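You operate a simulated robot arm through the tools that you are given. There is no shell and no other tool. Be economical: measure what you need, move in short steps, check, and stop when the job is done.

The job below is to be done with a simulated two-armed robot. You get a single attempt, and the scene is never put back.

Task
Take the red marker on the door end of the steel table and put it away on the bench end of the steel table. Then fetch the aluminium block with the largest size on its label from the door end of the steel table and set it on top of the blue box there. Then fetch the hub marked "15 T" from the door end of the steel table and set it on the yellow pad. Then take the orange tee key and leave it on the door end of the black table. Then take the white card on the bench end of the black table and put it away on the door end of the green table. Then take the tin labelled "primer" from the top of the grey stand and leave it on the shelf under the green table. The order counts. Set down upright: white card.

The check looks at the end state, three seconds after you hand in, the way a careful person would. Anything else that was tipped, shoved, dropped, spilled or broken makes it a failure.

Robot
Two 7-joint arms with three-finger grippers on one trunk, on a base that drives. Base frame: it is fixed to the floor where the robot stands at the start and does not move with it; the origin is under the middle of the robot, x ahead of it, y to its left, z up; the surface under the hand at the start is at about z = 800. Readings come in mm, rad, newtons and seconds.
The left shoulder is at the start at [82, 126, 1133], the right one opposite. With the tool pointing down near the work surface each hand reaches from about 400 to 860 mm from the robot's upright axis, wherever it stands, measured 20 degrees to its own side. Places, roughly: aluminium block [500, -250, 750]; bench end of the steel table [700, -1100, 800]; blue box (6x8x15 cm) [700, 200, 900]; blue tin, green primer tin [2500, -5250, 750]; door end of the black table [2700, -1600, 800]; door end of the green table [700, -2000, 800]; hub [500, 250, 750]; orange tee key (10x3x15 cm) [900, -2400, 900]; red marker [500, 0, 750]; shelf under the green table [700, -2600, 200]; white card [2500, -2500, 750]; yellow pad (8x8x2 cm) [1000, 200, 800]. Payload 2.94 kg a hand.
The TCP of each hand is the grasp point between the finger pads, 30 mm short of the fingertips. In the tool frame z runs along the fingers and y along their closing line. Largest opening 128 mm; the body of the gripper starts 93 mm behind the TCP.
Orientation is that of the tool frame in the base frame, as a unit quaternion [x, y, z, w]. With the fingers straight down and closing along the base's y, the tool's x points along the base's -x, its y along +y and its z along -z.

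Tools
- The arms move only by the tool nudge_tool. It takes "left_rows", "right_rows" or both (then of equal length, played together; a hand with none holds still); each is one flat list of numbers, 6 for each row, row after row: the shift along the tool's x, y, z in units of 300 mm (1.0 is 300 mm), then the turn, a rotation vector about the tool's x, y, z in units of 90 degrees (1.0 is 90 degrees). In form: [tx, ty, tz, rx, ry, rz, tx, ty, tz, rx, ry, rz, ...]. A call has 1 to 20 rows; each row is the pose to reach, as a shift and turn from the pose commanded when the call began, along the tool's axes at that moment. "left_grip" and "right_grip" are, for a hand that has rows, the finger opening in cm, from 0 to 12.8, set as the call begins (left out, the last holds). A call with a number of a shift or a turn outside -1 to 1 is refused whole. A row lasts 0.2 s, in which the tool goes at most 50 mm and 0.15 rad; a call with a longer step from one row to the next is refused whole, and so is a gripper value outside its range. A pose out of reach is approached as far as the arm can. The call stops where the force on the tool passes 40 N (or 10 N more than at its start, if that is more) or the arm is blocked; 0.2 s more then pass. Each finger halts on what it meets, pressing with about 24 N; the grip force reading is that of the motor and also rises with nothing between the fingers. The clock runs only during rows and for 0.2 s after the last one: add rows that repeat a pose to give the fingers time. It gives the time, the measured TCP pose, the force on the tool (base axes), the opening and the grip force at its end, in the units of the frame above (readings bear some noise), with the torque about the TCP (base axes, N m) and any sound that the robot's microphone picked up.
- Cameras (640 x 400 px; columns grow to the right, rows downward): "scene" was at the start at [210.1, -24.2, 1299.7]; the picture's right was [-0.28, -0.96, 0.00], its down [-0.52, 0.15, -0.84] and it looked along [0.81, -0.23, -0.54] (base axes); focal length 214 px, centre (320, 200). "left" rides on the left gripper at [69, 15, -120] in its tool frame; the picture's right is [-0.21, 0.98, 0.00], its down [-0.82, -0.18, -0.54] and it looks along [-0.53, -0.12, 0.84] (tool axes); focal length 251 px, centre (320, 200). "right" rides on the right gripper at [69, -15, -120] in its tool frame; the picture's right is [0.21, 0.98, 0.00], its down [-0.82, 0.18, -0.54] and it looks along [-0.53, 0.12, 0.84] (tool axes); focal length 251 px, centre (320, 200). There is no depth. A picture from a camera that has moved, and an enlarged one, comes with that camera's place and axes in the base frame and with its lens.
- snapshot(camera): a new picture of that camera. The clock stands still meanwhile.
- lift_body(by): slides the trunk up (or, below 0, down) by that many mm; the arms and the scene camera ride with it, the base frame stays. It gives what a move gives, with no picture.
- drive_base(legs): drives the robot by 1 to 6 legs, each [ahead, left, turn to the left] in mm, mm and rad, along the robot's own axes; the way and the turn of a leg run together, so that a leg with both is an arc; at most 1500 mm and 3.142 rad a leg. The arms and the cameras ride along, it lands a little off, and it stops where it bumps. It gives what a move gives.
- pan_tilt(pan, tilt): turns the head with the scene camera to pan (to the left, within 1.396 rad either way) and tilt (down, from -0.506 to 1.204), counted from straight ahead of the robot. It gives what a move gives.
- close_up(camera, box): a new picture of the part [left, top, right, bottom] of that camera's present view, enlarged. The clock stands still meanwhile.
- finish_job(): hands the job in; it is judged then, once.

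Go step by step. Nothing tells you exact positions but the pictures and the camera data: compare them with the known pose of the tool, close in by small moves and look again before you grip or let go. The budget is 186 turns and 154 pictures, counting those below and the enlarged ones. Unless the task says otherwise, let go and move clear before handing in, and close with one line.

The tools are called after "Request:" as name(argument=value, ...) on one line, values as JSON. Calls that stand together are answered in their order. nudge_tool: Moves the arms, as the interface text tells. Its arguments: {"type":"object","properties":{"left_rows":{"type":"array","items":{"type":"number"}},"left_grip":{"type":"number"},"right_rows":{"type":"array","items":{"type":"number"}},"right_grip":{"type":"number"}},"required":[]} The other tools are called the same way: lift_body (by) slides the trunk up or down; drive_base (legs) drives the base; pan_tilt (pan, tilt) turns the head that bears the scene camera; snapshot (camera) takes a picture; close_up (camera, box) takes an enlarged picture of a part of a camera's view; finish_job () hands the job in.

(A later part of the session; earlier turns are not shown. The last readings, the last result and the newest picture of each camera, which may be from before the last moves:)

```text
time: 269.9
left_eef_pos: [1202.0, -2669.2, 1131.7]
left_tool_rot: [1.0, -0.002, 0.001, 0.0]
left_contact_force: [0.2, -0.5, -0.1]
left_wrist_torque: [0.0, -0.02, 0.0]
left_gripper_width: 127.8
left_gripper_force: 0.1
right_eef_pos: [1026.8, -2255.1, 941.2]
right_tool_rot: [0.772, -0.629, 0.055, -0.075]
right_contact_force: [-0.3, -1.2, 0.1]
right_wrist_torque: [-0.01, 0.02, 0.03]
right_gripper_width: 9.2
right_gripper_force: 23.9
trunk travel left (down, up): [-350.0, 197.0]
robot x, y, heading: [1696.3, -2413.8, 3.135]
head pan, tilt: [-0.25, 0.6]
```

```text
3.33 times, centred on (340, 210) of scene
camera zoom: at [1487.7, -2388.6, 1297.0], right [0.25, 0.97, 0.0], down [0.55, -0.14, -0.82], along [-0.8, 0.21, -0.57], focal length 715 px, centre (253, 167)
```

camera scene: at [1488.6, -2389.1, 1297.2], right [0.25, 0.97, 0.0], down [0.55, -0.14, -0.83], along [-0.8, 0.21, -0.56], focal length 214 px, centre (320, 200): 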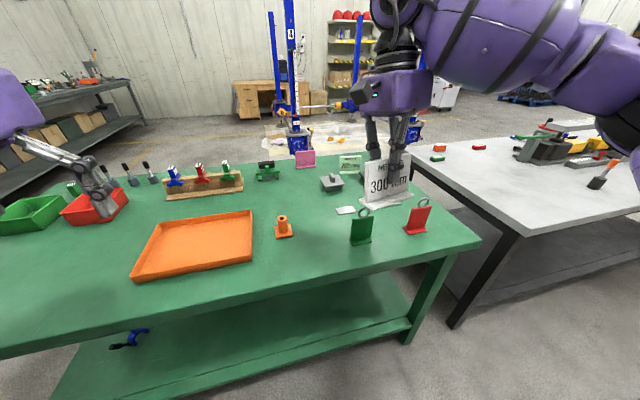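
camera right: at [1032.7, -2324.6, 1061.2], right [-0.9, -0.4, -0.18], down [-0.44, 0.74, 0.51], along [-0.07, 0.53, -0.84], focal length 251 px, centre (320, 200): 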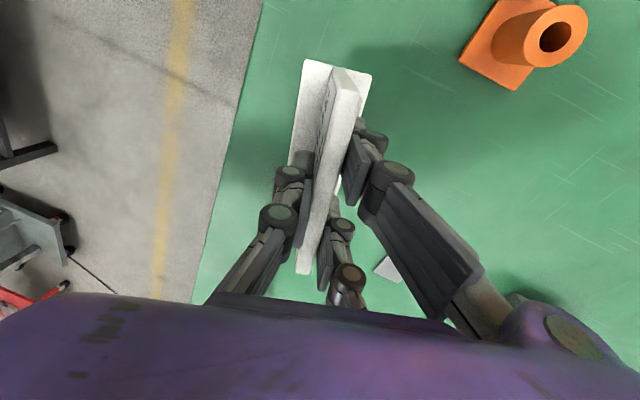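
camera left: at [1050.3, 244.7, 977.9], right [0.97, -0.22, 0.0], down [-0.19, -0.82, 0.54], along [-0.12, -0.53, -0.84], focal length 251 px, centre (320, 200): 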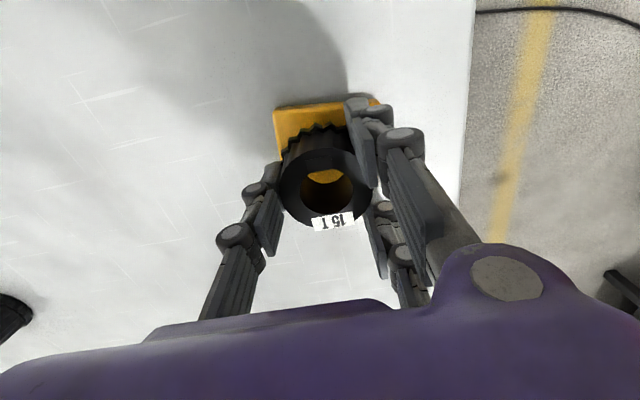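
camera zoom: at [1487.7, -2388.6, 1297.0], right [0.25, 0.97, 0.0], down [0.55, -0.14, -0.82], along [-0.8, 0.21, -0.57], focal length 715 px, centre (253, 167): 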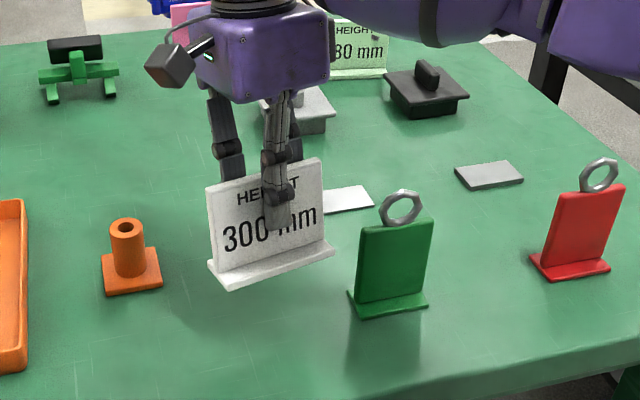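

The spot is clear on all sides. I'll lower the card slowly.

Request:
nudge_tool(right_rows=[-0.005, -0.01, 0.08, 0, 0, 0, -0.011, -0.005, 0.15, 0, 0, 0, -0.011, 0.002, 0.213, 0, 0, 0])

Request:
close_up(camera="scene", box=[260, 150, 420, 270])

```text
time: 270.7
left_eef_pos: [1202.9, -2670.4, 1129.7]
left_tool_rot: [1.0, -0.002, -0.001, 0.0]
left_contact_force: [-0.6, -0.1, -0.6]
left_wrist_torque: [-0.02, 0.0, 0.0]
left_gripper_width: 128.0
left_gripper_force: 0.0
right_eef_pos: [1037.2, -2249.4, 877.7]
right_tool_rot: [0.772, -0.629, 0.054, -0.074]
right_contact_force: [0.8, -0.6, -1.2]
right_wrist_torque: [0.0, 0.0, -0.01]
right_gripper_width: 9.5
right_gripper_force: 23.8
trunk travel left (down, up): [-350.0, 197.0]
robot x, y, heading: [1697.0, -2416.8, 3.138]
head pan, tilt: [-0.25, 0.6]
```

```text
3.33 times, centred on (340, 210) of scene
camera zoom: at [1488.2, -2388.9, 1297.1], right [0.25, 0.97, 0.0], down [0.55, -0.14, -0.82], along [-0.8, 0.21, -0.57], focal length 715 px, centre (253, 167)
```

zoom: 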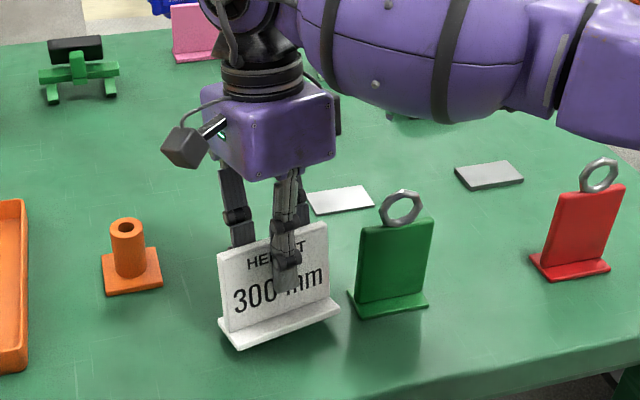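

Request:
nudge_tool(right_rows=[0, 0.0018, 0.01, 0, 0, 0, 0, 0.0036, 0.018, 0, 0, 0])

Request:
nudge_tool(right_rows=[0, 0.0009, 0.005, 0, 0, 0, 0, 0.0018, 0.01, 0, 0, 0])

```text
time: 271.3
left_eef_pos: [1202.4, -2669.5, 1130.8]
left_tool_rot: [1.0, -0.003, 0.0, 0.0]
left_contact_force: [-0.2, -0.4, -0.5]
left_wrist_torque: [-0.01, -0.03, 0.0]
left_gripper_width: 127.8
left_gripper_force: 0.1
right_eef_pos: [1036.0, -2249.8, 871.8]
right_tool_rot: [0.772, -0.629, 0.054, -0.075]
right_contact_force: [-0.3, 0.2, -0.6]
right_wrist_torque: [0.01, -0.01, -0.01]
right_gripper_width: 9.4
right_gripper_force: 23.6
trunk travel left (down, up): [-350.0, 197.0]
robot x, y, heading: [1698.6, -2408.2, 3.134]
head pan, tilt: [-0.25, 0.6]
```

```text
time: 271.9
left_eef_pos: [1202.8, -2670.5, 1131.9]
left_tool_rot: [1.0, -0.002, 0.0, 0.0]
left_contact_force: [0.2, -0.1, -0.9]
left_wrist_torque: [-0.01, -0.01, 0.03]
left_gripper_width: 128.1
left_gripper_force: 0.0
right_eef_pos: [1037.2, -2248.9, 870.3]
right_tool_rot: [0.772, -0.629, 0.054, -0.075]
right_contact_force: [0.1, -0.9, 0.3]
right_wrist_torque: [0.0, -0.02, 0.0]
right_gripper_width: 9.5
right_gripper_force: 24.2
trunk travel left (down, up): [-350.0, 197.0]
robot x, y, heading: [1700.6, -2410.0, 3.137]
head pan, tilt: [-0.25, 0.6]
```

Request:
nudge_tool(right_rows=[0, 0.0009, 0.005, 0, 0, 0, 0, 0.0018, 0.01, 0, 0, 0])

Request:
close_up(camera="scene", box=[300, 190, 370, 260])

```text
time: 272.5
left_eef_pos: [1204.3, -2669.8, 1132.4]
left_tool_rot: [1.0, -0.003, 0.0, 0.001]
left_contact_force: [0.0, -0.4, -0.7]
left_wrist_torque: [0.03, -0.01, 0.02]
left_gripper_width: 128.0
left_gripper_force: 0.1
right_eef_pos: [1036.8, -2249.1, 869.4]
right_tool_rot: [0.772, -0.629, 0.054, -0.074]
right_contact_force: [1.0, 1.4, 9.5]
right_wrist_torque: [0.03, 0.01, 0.01]
right_gripper_width: 9.2
right_gripper_force: 24.0
trunk travel left (down, up): [-350.0, 197.0]
robot x, y, heading: [1699.2, -2412.1, 3.138]
head pan, tilt: [-0.25, 0.6]
```

```text
5.71 times, centred on (335, 225) of scene
camera zoom: at [1489.5, -2389.1, 1297.4], right [0.25, 0.97, 0.0], down [0.55, -0.14, -0.83], along [-0.8, 0.21, -0.56], focal length 1226 px, centre (234, 57)
```

zoom: 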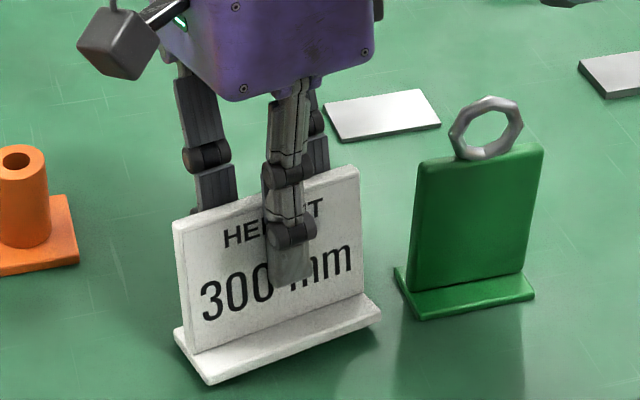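

It is in contact and standing. I'll open and withdraw along the plate.

Request:
nudge_tool(right_rows=[0, 0, 0, 0, 0, 0, 0, 0, 0, 0, 0, 0], right_grip=5.0)

Request:
nudge_tool(right_rows=[0, 0, -0.06, 0, 0, 0, 0, 0, -0.15, 0, 0, 0, 0, 0, -0.28, 0, 0, 0, 0, 0, -0.42, 0, 0, 0, 0, -0.05, -0.56, 0, 0, 0, 0, -0.1, -0.7, 0, 0, 0, 0, -0.15, -0.84, 0, 0, 0])

Request:
close_up(camera="scene", box=[260, 150, 420, 270])

```text
time: 273.1
left_eef_pos: [1202.3, -2671.4, 1131.3]
left_tool_rot: [1.0, -0.002, 0.0, 0.0]
left_contact_force: [0.0, 0.8, 0.5]
left_wrist_torque: [0.02, 0.01, -0.02]
left_gripper_width: 128.2
left_gripper_force: 0.1
right_eef_pos: [1036.4, -2249.1, 868.4]
right_tool_rot: [0.772, -0.628, 0.055, -0.074]
right_contact_force: [0.1, 0.2, 0.5]
right_wrist_torque: [-0.01, 0.0, 0.01]
right_gripper_width: 50.1
right_gripper_force: 0.0
trunk travel left (down, up): [-350.0, 197.0]
robot x, y, heading: [1697.2, -2412.7, 3.136]
head pan, tilt: [-0.25, 0.6]
```

```text
time: 274.7
left_eef_pos: [1203.2, -2671.1, 1131.7]
left_tool_rot: [1.0, -0.001, -0.001, 0.001]
left_contact_force: [0.3, 1.0, 0.5]
left_wrist_torque: [0.04, 0.01, -0.02]
left_gripper_width: 128.0
left_gripper_force: 0.1
right_eef_pos: [1036.8, -2252.5, 1123.3]
right_tool_rot: [0.772, -0.629, 0.055, -0.075]
right_contact_force: [0.8, 0.1, -0.4]
right_wrist_torque: [0.04, 0.03, -0.01]
right_gripper_width: 50.1
right_gripper_force: 0.1
trunk travel left (down, up): [-350.0, 197.0]
robot x, y, heading: [1699.7, -2412.9, 3.14]
head pan, tilt: [-0.25, 0.6]
```

```text
3.33 times, centred on (340, 210) of scene
camera zoom: at [1489.8, -2389.5, 1297.4], right [0.25, 0.97, 0.0], down [0.55, -0.14, -0.83], along [-0.8, 0.21, -0.56], focal length 715 px, centre (253, 167)
```

zoom: 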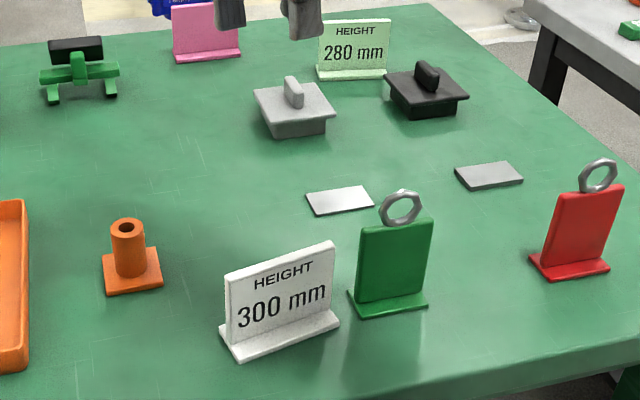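

The card stands upright on the green table's door end. I'll level and pull in the right hand, then go for the tin.

Request:
nudge_tool(right_rows=[0.03, -0.145, 0.027, -0.03, 0, 0, 0.06, -0.29, 0.054, -0.06, 0, 0, 0.09, -0.43, 0.08, -0.09, 0, 0, 0.117, -0.578, 0.107, -0.12, 0, 0])

Request:
nudge_tool(right_rows=[0, 0, 0, 0, 0, -0.087, 0, 0, 0, 0, 0, -0.174, 0, 0, 0, 0, 0, -0.261, 0, 0, 0, 0, 0, -0.348, 0, 0, 0, 0, 0, -0.435, 0, 0, 0, 0, 0, -0.522, 0, 0, 0, 0, 0, -0.609, 0, 0, 0, 0, 0, -0.696, 0, 0, 0, 0, 0, -0.783, 0, 0, 0, 0, 0, -0.87])

Request:
drive_base(legs=[[-100, 0, 0], [0, 1480, 0]])

```text
time: 275.7
left_eef_pos: [1204.2, -2669.1, 1132.5]
left_tool_rot: [1.0, -0.003, 0.0, 0.001]
left_contact_force: [0.7, 0.4, 0.3]
left_wrist_torque: [-0.03, 0.03, -0.02]
left_gripper_width: 128.2
left_gripper_force: 0.0
right_eef_pos: [1217.2, -2249.9, 1124.7]
right_tool_rot: [0.775, -0.632, -0.005, -0.001]
right_contact_force: [0.4, 0.1, 0.3]
right_wrist_torque: [0.01, 0.06, -0.03]
right_gripper_width: 49.9
right_gripper_force: 0.1
trunk travel left (down, up): [-350.0, 197.0]
robot x, y, heading: [1697.2, -2413.1, 3.14]
head pan, tilt: [-0.25, 0.6]
```

```text
time: 277.9
left_eef_pos: [1202.7, -2671.0, 1128.9]
left_tool_rot: [1.0, -0.002, -0.001, 0.0]
left_contact_force: [0.0, 0.1, -0.2]
left_wrist_torque: [0.0, -0.02, -0.01]
left_gripper_width: 127.9
left_gripper_force: 0.0
right_eef_pos: [1214.6, -2250.9, 1122.9]
right_tool_rot: [1.0, 0.001, -0.002, -0.003]
right_contact_force: [0.8, -0.3, 0.0]
right_wrist_torque: [0.01, -0.02, 0.04]
right_gripper_width: 50.0
right_gripper_force: 0.1
trunk travel left (down, up): [-350.0, 197.0]
robot x, y, heading: [1700.6, -2412.6, 3.135]
head pan, tilt: [-0.25, 0.6]
```

```text
time: 291.8
left_eef_pos: [1310.9, -4160.1, 1131.1]
left_tool_rot: [1.0, 0.004, 0.0, 0.0]
left_contact_force: [0.0, -0.2, -0.5]
left_wrist_torque: [0.0, 0.01, 0.03]
left_gripper_width: 127.9
left_gripper_force: 0.1
right_eef_pos: [1317.0, -3741.2, 1121.8]
right_tool_rot: [1.0, 0.007, -0.002, -0.005]
right_contact_force: [0.7, -0.3, -1.3]
right_wrist_torque: [-0.01, 0.0, -0.01]
right_gripper_width: 50.0
right_gripper_force: 0.1
trunk travel left (down, up): [-350.0, 197.0]
robot x, y, heading: [1803.7, -3893.5, -3.128]
head pan, tilt: [-0.25, 0.6]
```

Now at the open area. I'll turn to face the grey stand and approach it.

Request:
drive_base(legs=[[0, 0, 1.557], [0, 780, 0], [420, 0, 0]])

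Request:
pan_tilt(pan=-0.1, tilt=0.6)

Request:
snapshot(camera="scene")

```text
time: 305.1
left_eef_pos: [2840.1, -4820.0, 1131.3]
left_tool_rot: [0.711, 0.703, 0.0, 0.0]
left_contact_force: [0.1, 0.2, -0.3]
left_wrist_torque: [0.03, 0.0, 0.0]
left_gripper_width: 128.0
left_gripper_force: 0.1
right_eef_pos: [2419.7, -4805.4, 1123.4]
right_tool_rot: [0.71, 0.704, -0.005, -0.002]
right_contact_force: [0.4, 0.4, -1.1]
right_wrist_torque: [0.03, 0.02, -0.02]
right_gripper_width: 50.1
right_gripper_force: 0.0
trunk travel left (down, up): [-350.0, 197.0]
robot x, y, heading: [2586.6, -4321.8, -1.586]
head pan, tilt: [-0.25, 0.6]
```

```text
time: 305.8
left_eef_pos: [2840.5, -4821.2, 1130.6]
left_tool_rot: [0.712, 0.703, 0.001, 0.001]
left_contact_force: [-0.3, 0.1, -0.6]
left_wrist_torque: [0.0, 0.0, 0.0]
left_gripper_width: 127.9
left_gripper_force: 0.1
right_eef_pos: [2419.8, -4806.3, 1122.7]
right_tool_rot: [0.71, 0.704, -0.005, -0.002]
right_contact_force: [0.1, 0.1, -0.7]
right_wrist_torque: [-0.01, -0.02, 0.03]
right_gripper_width: 50.1
right_gripper_force: 0.0
trunk travel left (down, up): [-350.0, 197.0]
robot x, y, heading: [2587.2, -4316.5, -1.581]
head pan, tilt: [-0.099, 0.6]
```

```text
41 pictures are left
camera scene: at [2574.6, -4535.1, 1297.1], right [-0.99, 0.11, 0.0], down [0.06, 0.56, -0.83], along [-0.09, -0.82, -0.56], focal length 214 px, centre (320, 200)
```

scene: 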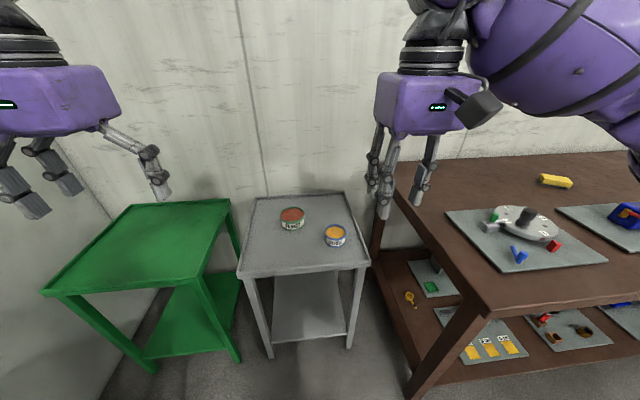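

Request:
close_up(camera="scene", box=[265, 190, 365, 260])

```text
5.71 times, centred on (315, 225) of scene
camera zoom: at [2574.6, -4535.1, 1297.1], right [-0.99, 0.11, 0.0], down [0.06, 0.56, -0.83], along [-0.09, -0.82, -0.56], focal length 1226 px, centre (349, 57)
```

zoom: 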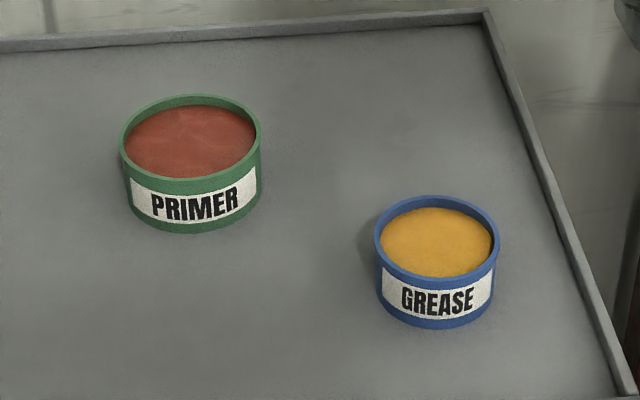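

The PRIMER tin is the green one, and it is open-topped with paint, so it must stay level. It stands at about (2611, -5245). I'll come closer and look with the right wrist camera.

Request:
drive_base(legs=[[200, 50, 0.01]])

Request:
nudge_tool(right_rows=[-0.05, 0.1, 0, 0, 0, 0, -0.1, 0.2, 0, 0, 0, 0, -0.12, 0.3, 0.05, 0, 0, 0, -0.14, 0.4, 0.15, 0, 0, 0], right_grip=12.8)

Request:
snapshot(camera="right")

```text
time: 307.4
left_eef_pos: [2892.8, -5019.7, 1130.5]
left_tool_rot: [0.708, 0.707, 0.0, 0.001]
left_contact_force: [0.6, 0.2, 0.0]
left_wrist_torque: [0.03, -0.03, 0.02]
left_gripper_width: 127.8
left_gripper_force: 0.1
right_eef_pos: [2473.2, -5008.0, 1122.8]
right_tool_rot: [0.706, 0.708, -0.006, -0.001]
right_contact_force: [0.2, -0.8, 0.6]
right_wrist_torque: [0.01, -0.01, -0.01]
right_gripper_width: 50.0
right_gripper_force: 0.1
trunk travel left (down, up): [-350.0, 197.0]
robot x, y, heading: [2638.3, -4524.2, -1.575]
head pan, tilt: [-0.099, 0.6]
```

```text
time: 308.4
left_eef_pos: [2894.4, -5020.8, 1130.4]
left_tool_rot: [0.708, 0.706, 0.0, 0.001]
left_contact_force: [-0.4, -1.2, 0.6]
left_wrist_torque: [0.05, 0.04, 0.01]
left_gripper_width: 128.1
left_gripper_force: 0.1
right_eef_pos: [2594.7, -5050.7, 1075.8]
right_tool_rot: [0.706, 0.708, -0.006, 0.0]
right_contact_force: [0.9, 0.6, -0.6]
right_wrist_torque: [0.02, 0.01, -0.03]
right_gripper_width: 127.8
right_gripper_force: 0.0
trunk travel left (down, up): [-350.0, 197.0]
robot x, y, heading: [2637.2, -4526.0, -1.577]
head pan, tilt: [-0.099, 0.6]
```

```text
39 pictures are left
camera right: at [2579.6, -4981.5, 1196.3], right [0.98, 0.22, -0.01], down [0.19, -0.82, 0.54], along [0.11, -0.53, -0.84], focal length 251 px, centre (320, 200)
```

right: 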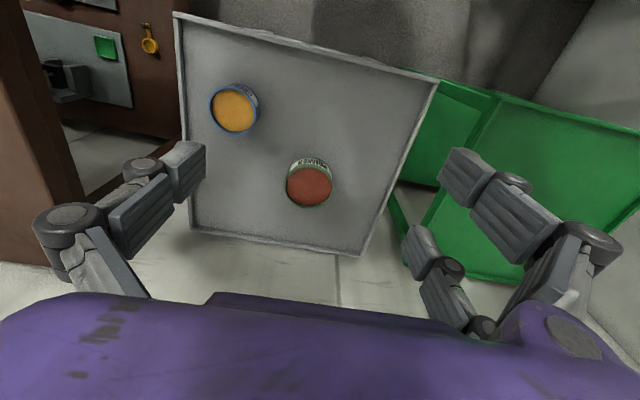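

The tin is centred at about (2608, -5230), with its top near z = 760 and a diameter of about 94 mm. I'll tilt the hand 45° forward so the same pose works for the low shelf later.

Request:
nudge_tool(right_rows=[0, 0.01, 0, 0, -0.084, 0, 0, 0.02, 0, 0, -0.168, 0, 0, 0.03, 0, 0, -0.252, 0, 0, 0.04, 0, 0, -0.336, 0, 0, 0.043, 0, 0, -0.42, 0, 0, 0.043, 0, 0, -0.5, 0])

Request:
nudge_tool(right_rows=[0.1, 0, 0.08, 0, 0, 0, 0.2, 0, 0.16, 0, 0, 0, 0.3, 0, 0.26, 0, 0, 0, 0.32, 0, 0.38, 0, 0, 0, 0.33, 0, 0.5, 0, 0, 0])

Request:
snapshot(camera="right")

```text
time: 309.9
left_eef_pos: [2892.9, -5019.8, 1132.2]
left_tool_rot: [0.708, 0.706, 0.0, 0.001]
left_contact_force: [0.0, -0.3, -0.6]
left_wrist_torque: [-0.03, -0.01, 0.0]
left_gripper_width: 128.0
left_gripper_force: 0.2
right_eef_pos: [2605.2, -5048.8, 1077.6]
right_tool_rot: [0.65, 0.654, -0.276, 0.271]
right_contact_force: [0.2, 0.1, -0.2]
right_wrist_torque: [0.03, -0.02, 0.0]
right_gripper_width: 128.0
right_gripper_force: 0.0
trunk travel left (down, up): [-350.0, 197.0]
robot x, y, heading: [2634.0, -4525.9, -1.575]
head pan, tilt: [-0.099, 0.6]
```

```text
time: 311.1
left_eef_pos: [2892.7, -5019.3, 1131.2]
left_tool_rot: [0.709, 0.706, 0.0, 0.001]
left_contact_force: [-0.6, -0.8, -0.7]
left_wrist_torque: [-0.01, 0.0, 0.01]
left_gripper_width: 128.0
left_gripper_force: 0.0
right_eef_pos: [2604.6, -5087.9, 900.8]
right_tool_rot: [0.65, 0.655, -0.274, 0.27]
right_contact_force: [-0.3, -0.5, -0.4]
right_wrist_torque: [0.02, -0.03, -0.01]
right_gripper_width: 127.9
right_gripper_force: 0.0
trunk travel left (down, up): [-350.0, 197.0]
robot x, y, heading: [2632.1, -4524.7, -1.573]
head pan, tilt: [-0.099, 0.6]
```

```text
38 pictures are left
camera right: at [2589.2, -4953.6, 936.2], right [0.97, 0.15, -0.16], down [0.19, -0.19, 0.96], along [0.12, -0.97, -0.22], focal length 251 px, centre (320, 200)
```

right: 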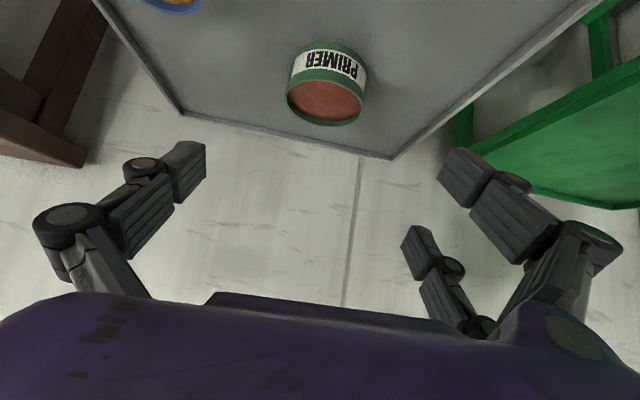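

Request:
nudge_tool(right_rows=[0.02, 0.012, 0.13, 0, 0, 0, 0.04, 0.012, 0.26, 0, 0, 0, 0.057, 0.012, 0.38, 0, 0, 0])

Request:
snapshot(camera="right")

Request:
close_up(camera="scene", box=[240, 180, 400, 300])

```text
time: 311.9
left_eef_pos: [2892.8, -5020.5, 1130.8]
left_tool_rot: [0.708, 0.707, 0.001, 0.0]
left_contact_force: [-0.6, -0.6, -0.2]
left_wrist_torque: [0.04, 0.02, 0.0]
left_gripper_width: 127.9
left_gripper_force: 0.1
right_eef_pos: [2607.9, -5156.7, 807.3]
right_tool_rot: [0.65, 0.655, -0.275, 0.271]
right_contact_force: [0.3, 0.3, -0.1]
right_wrist_torque: [0.0, -0.03, -0.01]
right_gripper_width: 127.8
right_gripper_force: 0.0
trunk travel left (down, up): [-350.0, 197.0]
robot x, y, heading: [2632.9, -4525.5, -1.574]
head pan, tilt: [-0.099, 0.6]
```

```text
37 pictures are left
camera right: at [2591.4, -5022.7, 843.3], right [0.97, 0.15, -0.16], down [0.19, -0.19, 0.96], along [0.12, -0.97, -0.22], focal length 251 px, centre (320, 200)
```

right: 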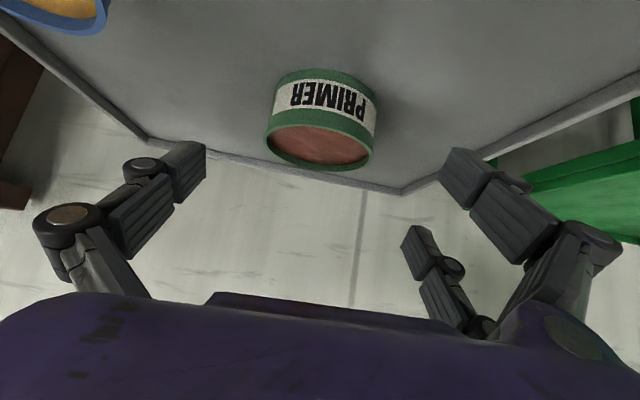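

```text
3.33 times, centred on (320, 240) of scene
camera zoom: at [2624.9, -4737.2, 1297.0], right [-0.99, 0.1, 0.0], down [0.06, 0.56, -0.82], along [-0.08, -0.82, -0.57], focal length 715 px, centre (320, 67)
```

zoom: 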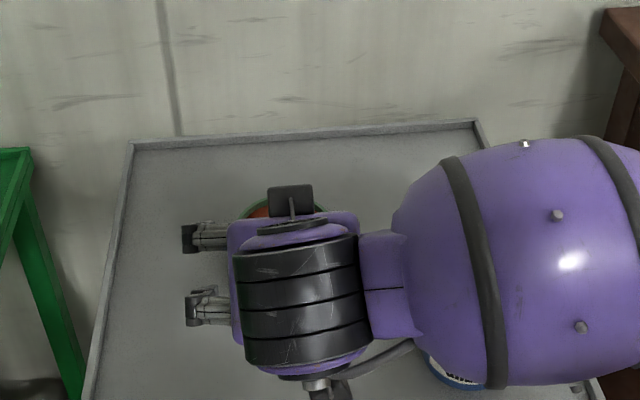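

The tin is centred between the fingers: rim near z = 750, centre near y = -5239. I'll advance along the tool in two steps.

Request:
nudge_tool(right_rows=[-0.005, 0, 0.1, 0, 0, 0, -0.01, 0, 0.2, 0, 0, 0])

Request:
snapshot(camera="right")

```text
time: 312.4
left_eef_pos: [2893.0, -5019.4, 1131.3]
left_tool_rot: [0.708, 0.706, 0.0, 0.001]
left_contact_force: [0.0, -0.5, 0.6]
left_wrist_torque: [-0.03, -0.01, -0.02]
left_gripper_width: 127.9
left_gripper_force: 0.1
right_eef_pos: [2607.4, -5200.8, 768.7]
right_tool_rot: [0.651, 0.654, -0.275, 0.27]
right_contact_force: [0.6, 0.0, 0.2]
right_wrist_torque: [-0.04, -0.02, -0.01]
right_gripper_width: 127.9
right_gripper_force: 0.0
trunk travel left (down, up): [-350.0, 197.0]
robot x, y, heading: [2635.0, -4521.9, -1.577]
head pan, tilt: [-0.099, 0.6]
```

```text
35 pictures are left
camera right: at [2591.6, -5067.7, 804.2], right [0.98, 0.15, -0.16], down [0.19, -0.19, 0.96], along [0.12, -0.97, -0.22], focal length 251 px, centre (320, 200)
```

right: 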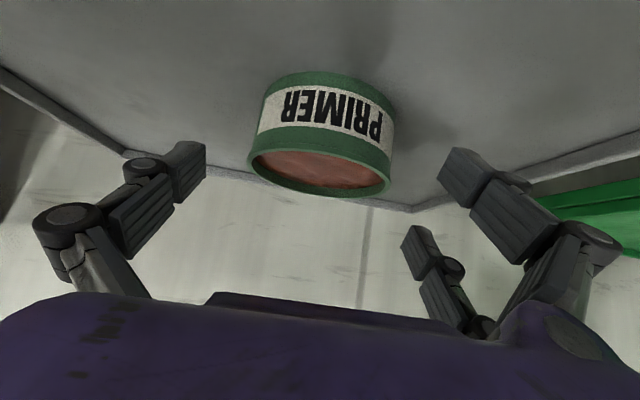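

Request:
nudge_tool(right_rows=[0, 0.007, 0.06, 0, 0, 0, 0, 0.007, 0.122, 0, 0, 0])

Request:
nudge_tool(right_rows=[0, 0, 0, 0, 0, 0, 0, 0, 0, 0, 0, 0, 0, 0, 0, 0, 0, 0], right_grip=7.5)

Request:
snapshot(camera="right")

```text
time: 313.1
left_eef_pos: [2893.4, -5020.2, 1131.7]
left_tool_rot: [0.708, 0.707, 0.0, 0.0]
left_contact_force: [-0.6, -0.1, 0.1]
left_wrist_torque: [0.02, 0.02, 0.0]
left_gripper_width: 127.9
left_gripper_force: 0.2
right_eef_pos: [2608.4, -5227.4, 742.6]
right_tool_rot: [0.651, 0.654, -0.275, 0.269]
right_contact_force: [0.7, 1.0, 0.4]
right_wrist_torque: [-0.04, 0.01, -0.02]
right_gripper_width: 127.8
right_gripper_force: 0.1
trunk travel left (down, up): [-350.0, 197.0]
robot x, y, heading: [2635.1, -4525.0, -1.57]
head pan, tilt: [-0.099, 0.6]
```

```text
time: 313.9
left_eef_pos: [2893.3, -5019.9, 1130.4]
left_tool_rot: [0.708, 0.707, 0.001, 0.001]
left_contact_force: [0.5, 0.0, 0.3]
left_wrist_torque: [0.03, -0.01, 0.01]
left_gripper_width: 128.2
left_gripper_force: 0.0
right_eef_pos: [2608.0, -5227.2, 742.3]
right_tool_rot: [0.651, 0.654, -0.275, 0.27]
right_contact_force: [-0.9, 0.7, 0.8]
right_wrist_torque: [-0.04, -0.23, -0.06]
right_gripper_width: 99.3
right_gripper_force: 23.7
trunk travel left (down, up): [-350.0, 197.0]
robot x, y, heading: [2636.2, -4524.6, -1.571]
head pan, tilt: [-0.099, 0.6]
```

```text
34 pictures are left
camera right: at [2593.5, -5093.4, 779.0], right [0.98, 0.15, -0.16], down [0.19, -0.19, 0.96], along [0.12, -0.97, -0.22], focal length 251 px, centre (320, 200)
```

right: 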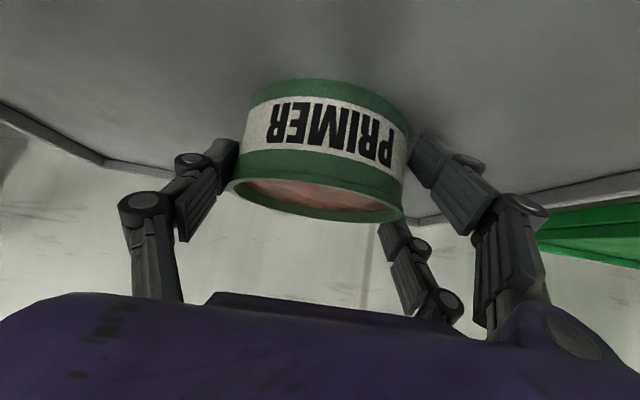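

The tin is gripped at 99 mm. I'll lift a little, straight up, and check it stays level.

Request:
nudge_tool(right_rows=[-0.012, 0, -0.012, 0, 0, 0, -0.03, 0, -0.03, 0, 0, 0, -0.05, 0, -0.05, 0, 0, 0, -0.07, 0, -0.07, 0, 0, 0])

Request:
snapshot(camera="right")

```text
time: 314.9
left_eef_pos: [2893.3, -5019.4, 1131.2]
left_tool_rot: [0.708, 0.707, 0.0, 0.001]
left_contact_force: [-0.4, -0.5, 0.9]
left_wrist_torque: [0.02, -0.01, 0.0]
left_gripper_width: 128.1
left_gripper_force: 0.1
right_eef_pos: [2609.6, -5227.0, 772.0]
right_tool_rot: [0.65, 0.655, -0.274, 0.27]
right_contact_force: [0.1, 0.0, -4.1]
right_wrist_torque: [0.03, -0.01, -0.02]
right_gripper_width: 96.4
right_gripper_force: 23.9
trunk travel left (down, up): [-350.0, 197.0]
robot x, y, heading: [2634.8, -4524.9, -1.575]
head pan, tilt: [-0.099, 0.6]
```

```text
33 pictures are left
camera right: at [2593.9, -5093.7, 808.0], right [0.97, 0.15, -0.16], down [0.19, -0.19, 0.96], along [0.12, -0.97, -0.22], focal length 251 px, centre (320, 200)
```

right: 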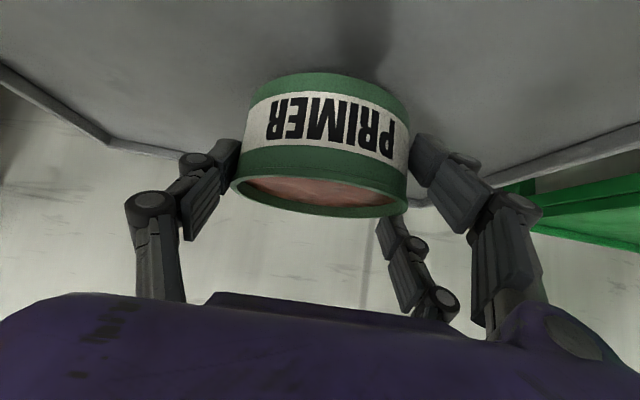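

The tin is carried level. I'll raise it, tuck the left hand in, and drive back to the corridor facing the green table.

Request:
nudge_tool(right_rows=[-0.06, 0, -0.06, 0, 0, 0, -0.12, 0, -0.12, 0, 0, 0, -0.18, 0, -0.18, 0, 0, 0, -0.24, 0, -0.24, 0, 0, 0, -0.3, 0, -0.3, 0, 0, 0, -0.36, 0, -0.36, 0, 0, 0, -0.36, 0, -0.42, 0, 0, 0, -0.34, 0, -0.48, 0, 0, 0, -0.32, 0, -0.54, 0, 0, 0, -0.3, 0, -0.6, 0, 0, 0, -0.28, 0, -0.66, 0, 0, 0], left_rows=[0.03, 0, -0.03, 0, 0, 0, 0.06, 0, -0.06, 0, 0, 0, 0.09, 0, -0.09, 0, 0, 0, 0.12, 0, -0.12, 0, 0, 0, 0.15, 0, -0.15, 0, 0, 0, 0.18, 0, -0.18, 0, 0, 0, 0.21, 0, -0.21, 0, 0, 0, 0.24, 0, -0.24, 0, 0, 0, 0.27, 0, -0.27, 0, 0, 0, 0.29, 0, -0.29, 0, 0, 0, 0.3, 0, -0.3, 0, 0, 0])

Request:
drive_base(legs=[[-600, 0, 0]])

Request:
snapshot(camera="right")

```text
time: 317.2
left_eef_pos: [2892.6, -4929.1, 1221.1]
left_tool_rot: [0.708, 0.707, 0.0, 0.0]
left_contact_force: [-0.4, 0.0, -0.3]
left_wrist_torque: [0.04, -0.04, -0.04]
left_gripper_width: 127.9
left_gripper_force: 0.0
right_eef_pos: [2611.0, -5144.7, 971.8]
right_tool_rot: [0.651, 0.654, -0.275, 0.27]
right_contact_force: [0.4, -0.7, -4.3]
right_wrist_torque: [0.07, -0.02, 0.0]
right_gripper_width: 96.4
right_gripper_force: 23.8
trunk travel left (down, up): [-350.0, 197.0]
robot x, y, heading: [2636.0, -4523.9, -1.577]
head pan, tilt: [-0.099, 0.6]
```

```text
time: 320.6
left_eef_pos: [2895.7, -4330.4, 1221.9]
left_tool_rot: [0.707, 0.707, 0.0, 0.002]
left_contact_force: [0.2, 0.6, -0.3]
left_wrist_torque: [0.01, -0.02, 0.02]
left_gripper_width: 128.0
left_gripper_force: 0.1
right_eef_pos: [2612.7, -4547.5, 971.8]
right_tool_rot: [0.649, 0.656, -0.275, 0.271]
right_contact_force: [-1.5, 0.0, -4.2]
right_wrist_torque: [0.05, 0.02, 0.02]
right_gripper_width: 96.3
right_gripper_force: 24.1
trunk travel left (down, up): [-350.0, 197.0]
robot x, y, heading: [2636.0, -3926.5, -1.568]
head pan, tilt: [-0.099, 0.6]
```

```text
32 pictures are left
camera right: at [2597.1, -4413.4, 1007.0], right [0.97, 0.16, -0.16], down [0.19, -0.19, 0.96], along [0.12, -0.97, -0.22], focal length 251 px, centre (320, 200)
```

right: 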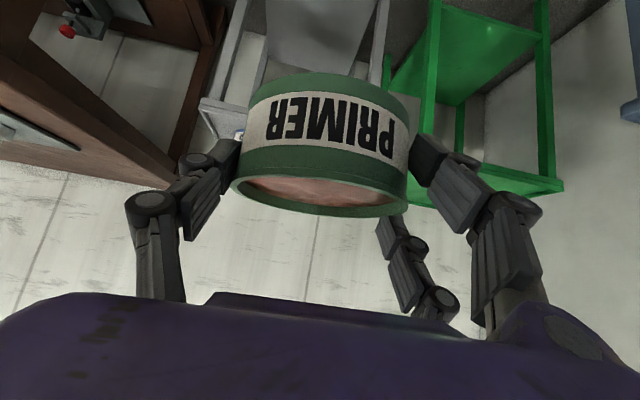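

Request:
drive_base(legs=[[0, -770, 0], [0, 0, -1.571], [0, -1290, 0]])

Request:
pan_tilt(pan=-0.1, tilt=0.8)

Request:
snapshot(camera="scene")

```text
time: 342.8
left_eef_pos: [1464.5, -2889.0, 1221.8]
left_tool_rot: [1.0, 0.0, 0.001, 0.0]
left_contact_force: [-0.7, 0.6, 0.3]
left_wrist_torque: [-0.01, -0.03, -0.03]
left_gripper_width: 127.9
left_gripper_force: 0.0
right_eef_pos: [1248.9, -2606.9, 971.7]
right_tool_rot: [0.923, 0.004, -0.385, -0.003]
right_contact_force: [-0.8, 0.0, -3.9]
right_wrist_torque: [0.0, -0.07, 0.02]
right_gripper_width: 95.9
right_gripper_force: 23.8
trunk travel left (down, up): [-350.0, 197.0]
robot x, y, heading: [1871.1, -2636.5, 3.138]
head pan, tilt: [-0.099, 0.6]
```

```text
time: 343.6
left_eef_pos: [1464.2, -2889.3, 1220.7]
left_tool_rot: [1.0, -0.001, 0.0, 0.002]
left_contact_force: [0.7, 0.1, -0.4]
left_wrist_torque: [0.0, -0.02, 0.02]
left_gripper_width: 128.2
left_gripper_force: 0.2
right_eef_pos: [1249.9, -2608.1, 970.3]
right_tool_rot: [0.923, 0.003, -0.385, -0.003]
right_contact_force: [-0.6, -0.1, -4.3]
right_wrist_torque: [0.02, -0.1, 0.0]
right_gripper_width: 96.1
right_gripper_force: 23.9
trunk travel left (down, up): [-350.0, 197.0]
robot x, y, heading: [1867.1, -2624.8, 3.144]
head pan, tilt: [-0.099, 0.799]
```

```text
31 pictures are left
camera scene: at [1665.0, -2620.9, 1280.3], right [0.1, 0.99, 0.0], down [0.71, -0.07, -0.7], along [-0.69, 0.07, -0.72], focal length 214 px, centre (320, 200)
```

scene: 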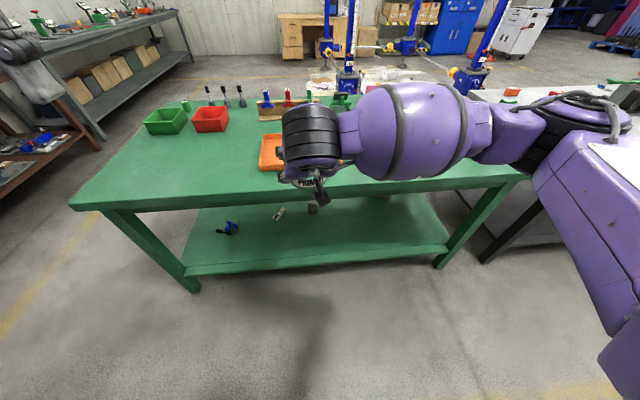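

The shelf is open in front, with its edge near x ≈ 1095 and its free front area around (1000, -2608). I'll lower the trunk while the tin is outside the table edge, then lower the arm, then drive in.

Request:
lift_body(by=-345)

Request:
nudge_tool(right_rows=[0.06, 0, 0.06, 0, 0, 0, 0.12, 0, 0.12, 0, 0, 0, 0.18, 0, 0.18, 0, 0, 0, 0.24, 0, 0.24, 0, 0, 0, 0.3, 0, 0.3, 0, 0, 0, 0.36, 0, 0.36, 0, 0, 0, 0.42, 0, 0.42, 0, 0, 0, 0.48, 0, 0.48, 0, 0, 0, 0.54, 0, 0.54, 0, 0, 0, 0.6, 0, 0.6, 0, 0, 0, 0.65, 0, 0.65, 0, 0, 0])

Request:
snapshot(camera="right")

Request:
snapshot(camera="scene")

```text
time: 346.9
left_eef_pos: [1387.0, -2888.4, 817.5]
left_tool_rot: [0.996, 0.0, 0.094, 0.001]
left_contact_force: [-0.8, -0.4, 0.5]
left_wrist_torque: [-0.04, 0.02, -0.05]
left_gripper_width: 128.0
left_gripper_force: 0.0
right_eef_pos: [1249.3, -2607.3, 625.8]
right_tool_rot: [0.923, 0.003, -0.385, -0.003]
right_contact_force: [0.1, -0.5, -4.6]
right_wrist_torque: [-0.02, -0.07, 0.02]
right_gripper_width: 95.9
right_gripper_force: 24.5
trunk travel left (down, up): [-5.0, 542.0]
robot x, y, heading: [1871.6, -2629.0, 3.138]
head pan, tilt: [-0.099, 0.799]
```

```text
time: 349.4
left_eef_pos: [1386.2, -2887.9, 815.8]
left_tool_rot: [0.996, 0.0, 0.095, 0.0]
left_contact_force: [-0.4, 0.4, 0.1]
left_wrist_torque: [-0.01, -0.01, -0.01]
left_gripper_width: 128.1
left_gripper_force: 0.1
right_eef_pos: [1246.8, -2604.6, 349.8]
right_tool_rot: [0.923, 0.003, -0.385, -0.004]
right_contact_force: [0.2, 0.0, -4.3]
right_wrist_torque: [0.01, -0.08, -0.02]
right_gripper_width: 95.8
right_gripper_force: 24.1
trunk travel left (down, up): [-5.0, 542.0]
robot x, y, heading: [1865.7, -2629.6, 3.142]
head pan, tilt: [-0.099, 0.799]
```

```text
30 pictures are left
camera right: at [1380.2, -2589.0, 386.1], right [0.15, -0.97, -0.16], down [-0.19, -0.19, 0.96], along [-0.97, -0.12, -0.22], focal length 251 px, centre (320, 200)
```

right: 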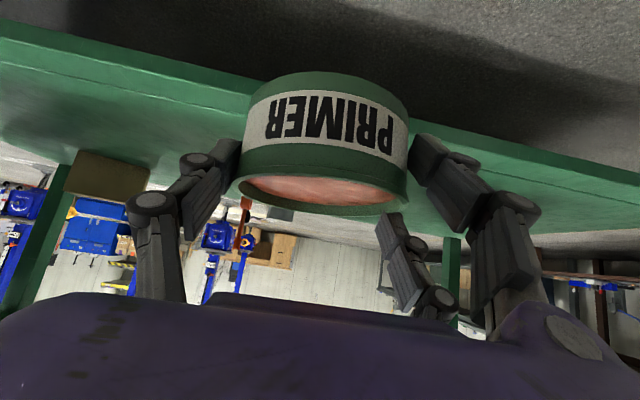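

```text
29 pictures are left
camera scene: at [1557.9, -2620.7, 924.2], right [0.1, 0.99, 0.0], down [0.71, -0.07, -0.7], along [-0.69, 0.07, -0.72], focal length 214 px, centre (320, 200)
```

scene: 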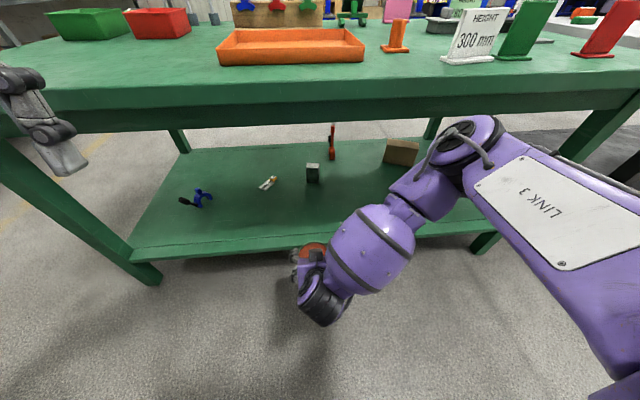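

Lowering the trunk also leaned it forward, and driving in would bring the elbow to the tabletop edge. I'll keep the base where it is and extend only the arm under the edge, halfway first.

Request:
nudge_tool(right_rows=[-0.063, 0, 0.073, 0, 0, 0, -0.126, 0, 0.145, 0, 0, 0, -0.189, 0, 0.218, 0, 0, 0, -0.252, 0, 0.29, 0, 0, 0])

Request:
snapshot(camera="scene")

Request:
snapshot(camera="right")

```text
time: 350.4
left_eef_pos: [1386.6, -2889.5, 816.8]
left_tool_rot: [0.995, 0.0, 0.095, 0.002]
left_contact_force: [-0.4, -0.6, -0.7]
left_wrist_torque: [0.01, -0.01, 0.02]
left_gripper_width: 128.0
left_gripper_force: 0.0
right_eef_pos: [1131.9, -2603.2, 341.8]
right_tool_rot: [0.923, 0.003, -0.384, -0.003]
right_contact_force: [0.4, 0.0, -4.3]
right_wrist_torque: [0.0, -0.07, -0.01]
right_gripper_width: 95.8
right_gripper_force: 23.7
trunk travel left (down, up): [-5.0, 542.0]
robot x, y, heading: [1866.8, -2626.8, 3.137]
head pan, tilt: [-0.099, 0.799]
```

```text
28 pictures are left
camera scene: at [1557.7, -2620.7, 924.1], right [0.1, 0.99, 0.0], down [0.71, -0.07, -0.7], along [-0.69, 0.07, -0.72], focal length 214 px, centre (320, 200)
```

scene: 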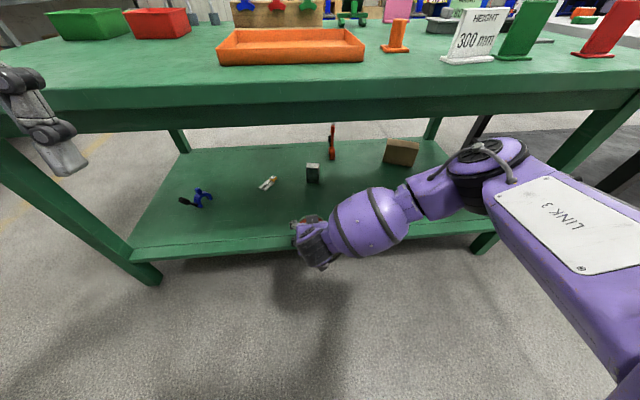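

```text
27 pictures are left
camera right: at [1265.1, -2589.0, 378.2], right [0.15, -0.97, -0.16], down [-0.19, -0.19, 0.96], along [-0.97, -0.12, -0.22], focal length 251 px, centre (320, 200)
```

right: 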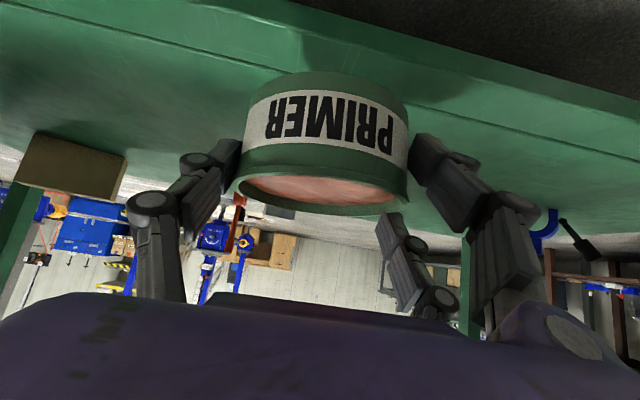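

The elbow stays clear and drops as the arm extends. The shelf surface is near z ≈ 238. I'll go in the rest of the way.

Request:
nudge_tool(right_rows=[-0.065, 0, 0.077, 0, 0, 0, -0.13, 0, 0.154, 0, 0, 0, -0.194, 0, 0.231, 0, 0, 0, -0.258, 0, 0.308, 0, 0, 0])

Request:
snapshot(camera="right")

Request:
snapshot(camera="scene")

```text
time: 351.4
left_eef_pos: [1387.2, -2889.6, 815.9]
left_tool_rot: [0.995, -0.001, 0.095, 0.001]
left_contact_force: [-0.5, 0.5, 0.1]
left_wrist_torque: [-0.04, 0.02, -0.03]
left_gripper_width: 128.0
left_gripper_force: 0.0
right_eef_pos: [1013.3, -2604.9, 332.6]
right_tool_rot: [0.923, 0.004, -0.384, -0.002]
right_contact_force: [0.4, -0.1, -4.5]
right_wrist_torque: [-0.01, -0.04, 0.01]
right_gripper_width: 96.1
right_gripper_force: 24.0
trunk travel left (down, up): [-5.0, 542.0]
robot x, y, heading: [1870.9, -2629.5, 3.138]
head pan, tilt: [-0.099, 0.799]
```

```text
26 pictures are left
camera right: at [1145.9, -2589.5, 368.2], right [0.15, -0.97, -0.16], down [-0.19, -0.19, 0.96], along [-0.97, -0.12, -0.22], focal length 251 px, centre (320, 200)
```

right: 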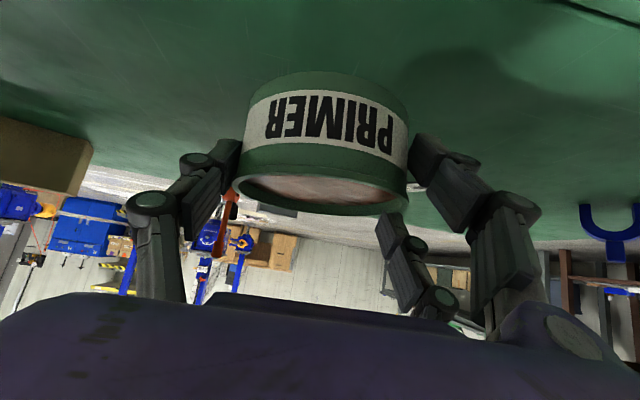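

```text
25 pictures are left
camera scene: at [1557.7, -2620.7, 924.1], right [0.1, 0.99, 0.0], down [0.71, -0.07, -0.7], along [-0.69, 0.07, -0.72], focal length 214 px, centre (320, 200)
```

scene: 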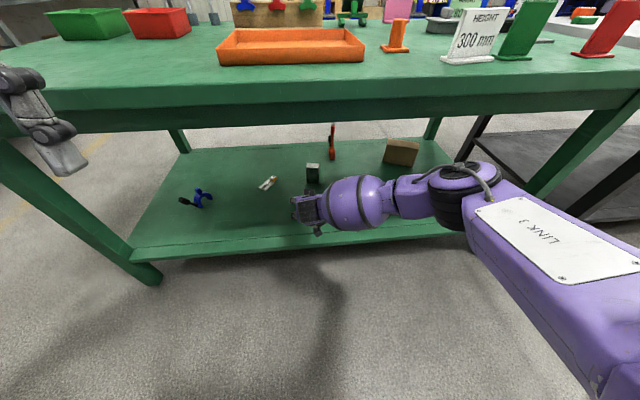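

Request:
nudge_tool(right_rows=[0.032, 0, 0.031, 0, 0, 0, 0.064, 0, 0.063, 0, 0, 0, 0.09, 0, 0.089, 0, 0, 0])

Request:
snapshot(camera="right")

```text
time: 352.1
left_eef_pos: [1386.7, -2888.6, 814.7]
left_tool_rot: [0.995, 0.0, 0.095, 0.0]
left_contact_force: [-0.3, -0.1, -0.2]
left_wrist_torque: [-0.01, 0.02, -0.01]
left_gripper_width: 128.1
left_gripper_force: 0.0
right_eef_pos: [1014.2, -2604.3, 294.3]
right_tool_rot: [0.923, 0.002, -0.384, -0.004]
right_contact_force: [-0.1, 0.3, -4.3]
right_wrist_torque: [-0.01, -0.08, 0.01]
right_gripper_width: 95.8
right_gripper_force: 24.1
trunk travel left (down, up): [-5.0, 542.0]
robot x, y, heading: [1867.9, -2629.2, 3.139]
head pan, tilt: [-0.099, 0.799]
```

```text
24 pictures are left
camera right: at [1145.8, -2589.2, 330.6], right [0.15, -0.97, -0.16], down [-0.19, -0.19, 0.96], along [-0.97, -0.12, -0.22], focal length 251 px, centre (320, 200)
```

right: 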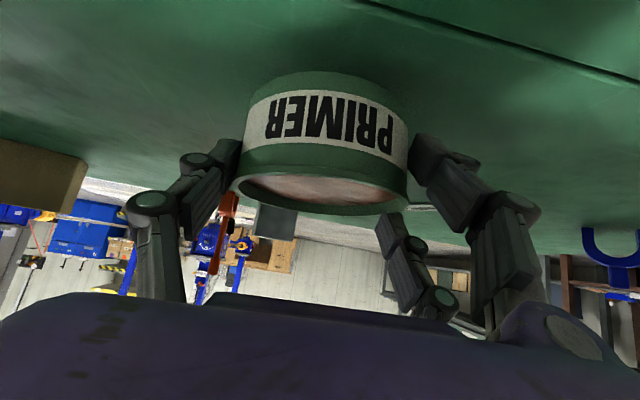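

Request:
nudge_tool(right_rows=[0.012, 0, 0.012, 0, 0, 0, 0.02, 0, 0.02, 0, 0, 0])

Request:
nudge_tool(right_rows=[0.006, 0, 0.006, 0, 0, 0, 0.012, 0, 0.012, 0, 0, 0])

```text
time: 352.8
left_eef_pos: [1387.0, -2890.8, 815.4]
left_tool_rot: [0.995, 0.0, 0.096, 0.0]
left_contact_force: [-0.2, -0.6, 0.4]
left_wrist_torque: [-0.01, -0.02, -0.04]
left_gripper_width: 128.1
left_gripper_force: 0.0
right_eef_pos: [1012.7, -2604.0, 286.3]
right_tool_rot: [0.923, 0.004, -0.385, -0.003]
right_contact_force: [0.3, -0.7, -5.1]
right_wrist_torque: [0.01, -0.03, -0.01]
right_gripper_width: 96.0
right_gripper_force: 24.5
trunk travel left (down, up): [-5.0, 542.0]
robot x, y, heading: [1869.2, -2631.8, 3.142]
head pan, tilt: [-0.099, 0.799]
```

```text
time: 353.4
left_eef_pos: [1386.4, -2889.1, 815.3]
left_tool_rot: [0.995, -0.001, 0.095, 0.0]
left_contact_force: [0.1, -0.2, 0.0]
left_wrist_torque: [0.0, -0.01, 0.02]
left_gripper_width: 128.0
left_gripper_force: 0.0
right_eef_pos: [1013.2, -2605.6, 280.9]
right_tool_rot: [0.923, 0.004, -0.384, -0.003]
right_contact_force: [1.1, 0.5, -4.1]
right_wrist_torque: [-0.02, -0.06, 0.02]
right_gripper_width: 95.8
right_gripper_force: 24.0
trunk travel left (down, up): [-5.0, 542.0]
robot x, y, heading: [1871.6, -2633.8, 3.141]
head pan, tilt: [-0.099, 0.799]
```

Request:
nudge_tool(right_rows=[0.006, 0, 0.006, 0, 0, 0, 0.012, 0, 0.012, 0, 0, 0])

Request:
snapshot(camera="right")

```text
time: 353.9
left_eef_pos: [1386.6, -2889.0, 816.4]
left_tool_rot: [0.996, 0.001, 0.094, 0.0]
left_contact_force: [0.1, -0.4, -0.8]
left_wrist_torque: [0.01, 0.02, 0.02]
left_gripper_width: 127.9
left_gripper_force: 0.0
right_eef_pos: [1012.7, -2604.1, 276.9]
right_tool_rot: [0.923, 0.003, -0.385, -0.003]
right_contact_force: [0.7, 0.4, -4.3]
right_wrist_torque: [0.04, -0.05, -0.01]
right_gripper_width: 95.9
right_gripper_force: 23.9
trunk travel left (down, up): [-5.0, 542.0]
robot x, y, heading: [1868.4, -2631.4, 3.14]
head pan, tilt: [-0.099, 0.799]
```

```text
23 pictures are left
camera right: at [1145.7, -2589.3, 312.1], right [0.15, -0.97, -0.16], down [-0.19, -0.19, 0.96], along [-0.97, -0.12, -0.22], focal length 251 px, centre (320, 200)
```

right: 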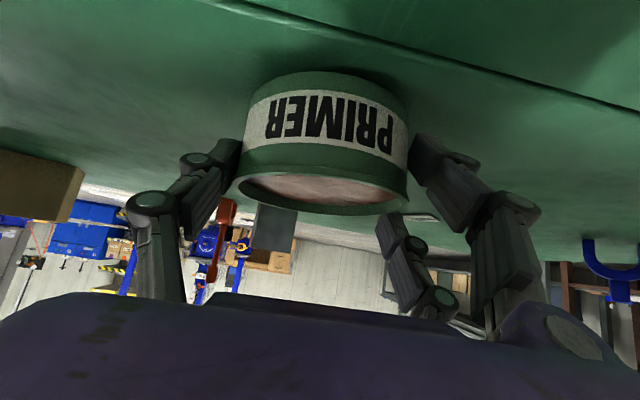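

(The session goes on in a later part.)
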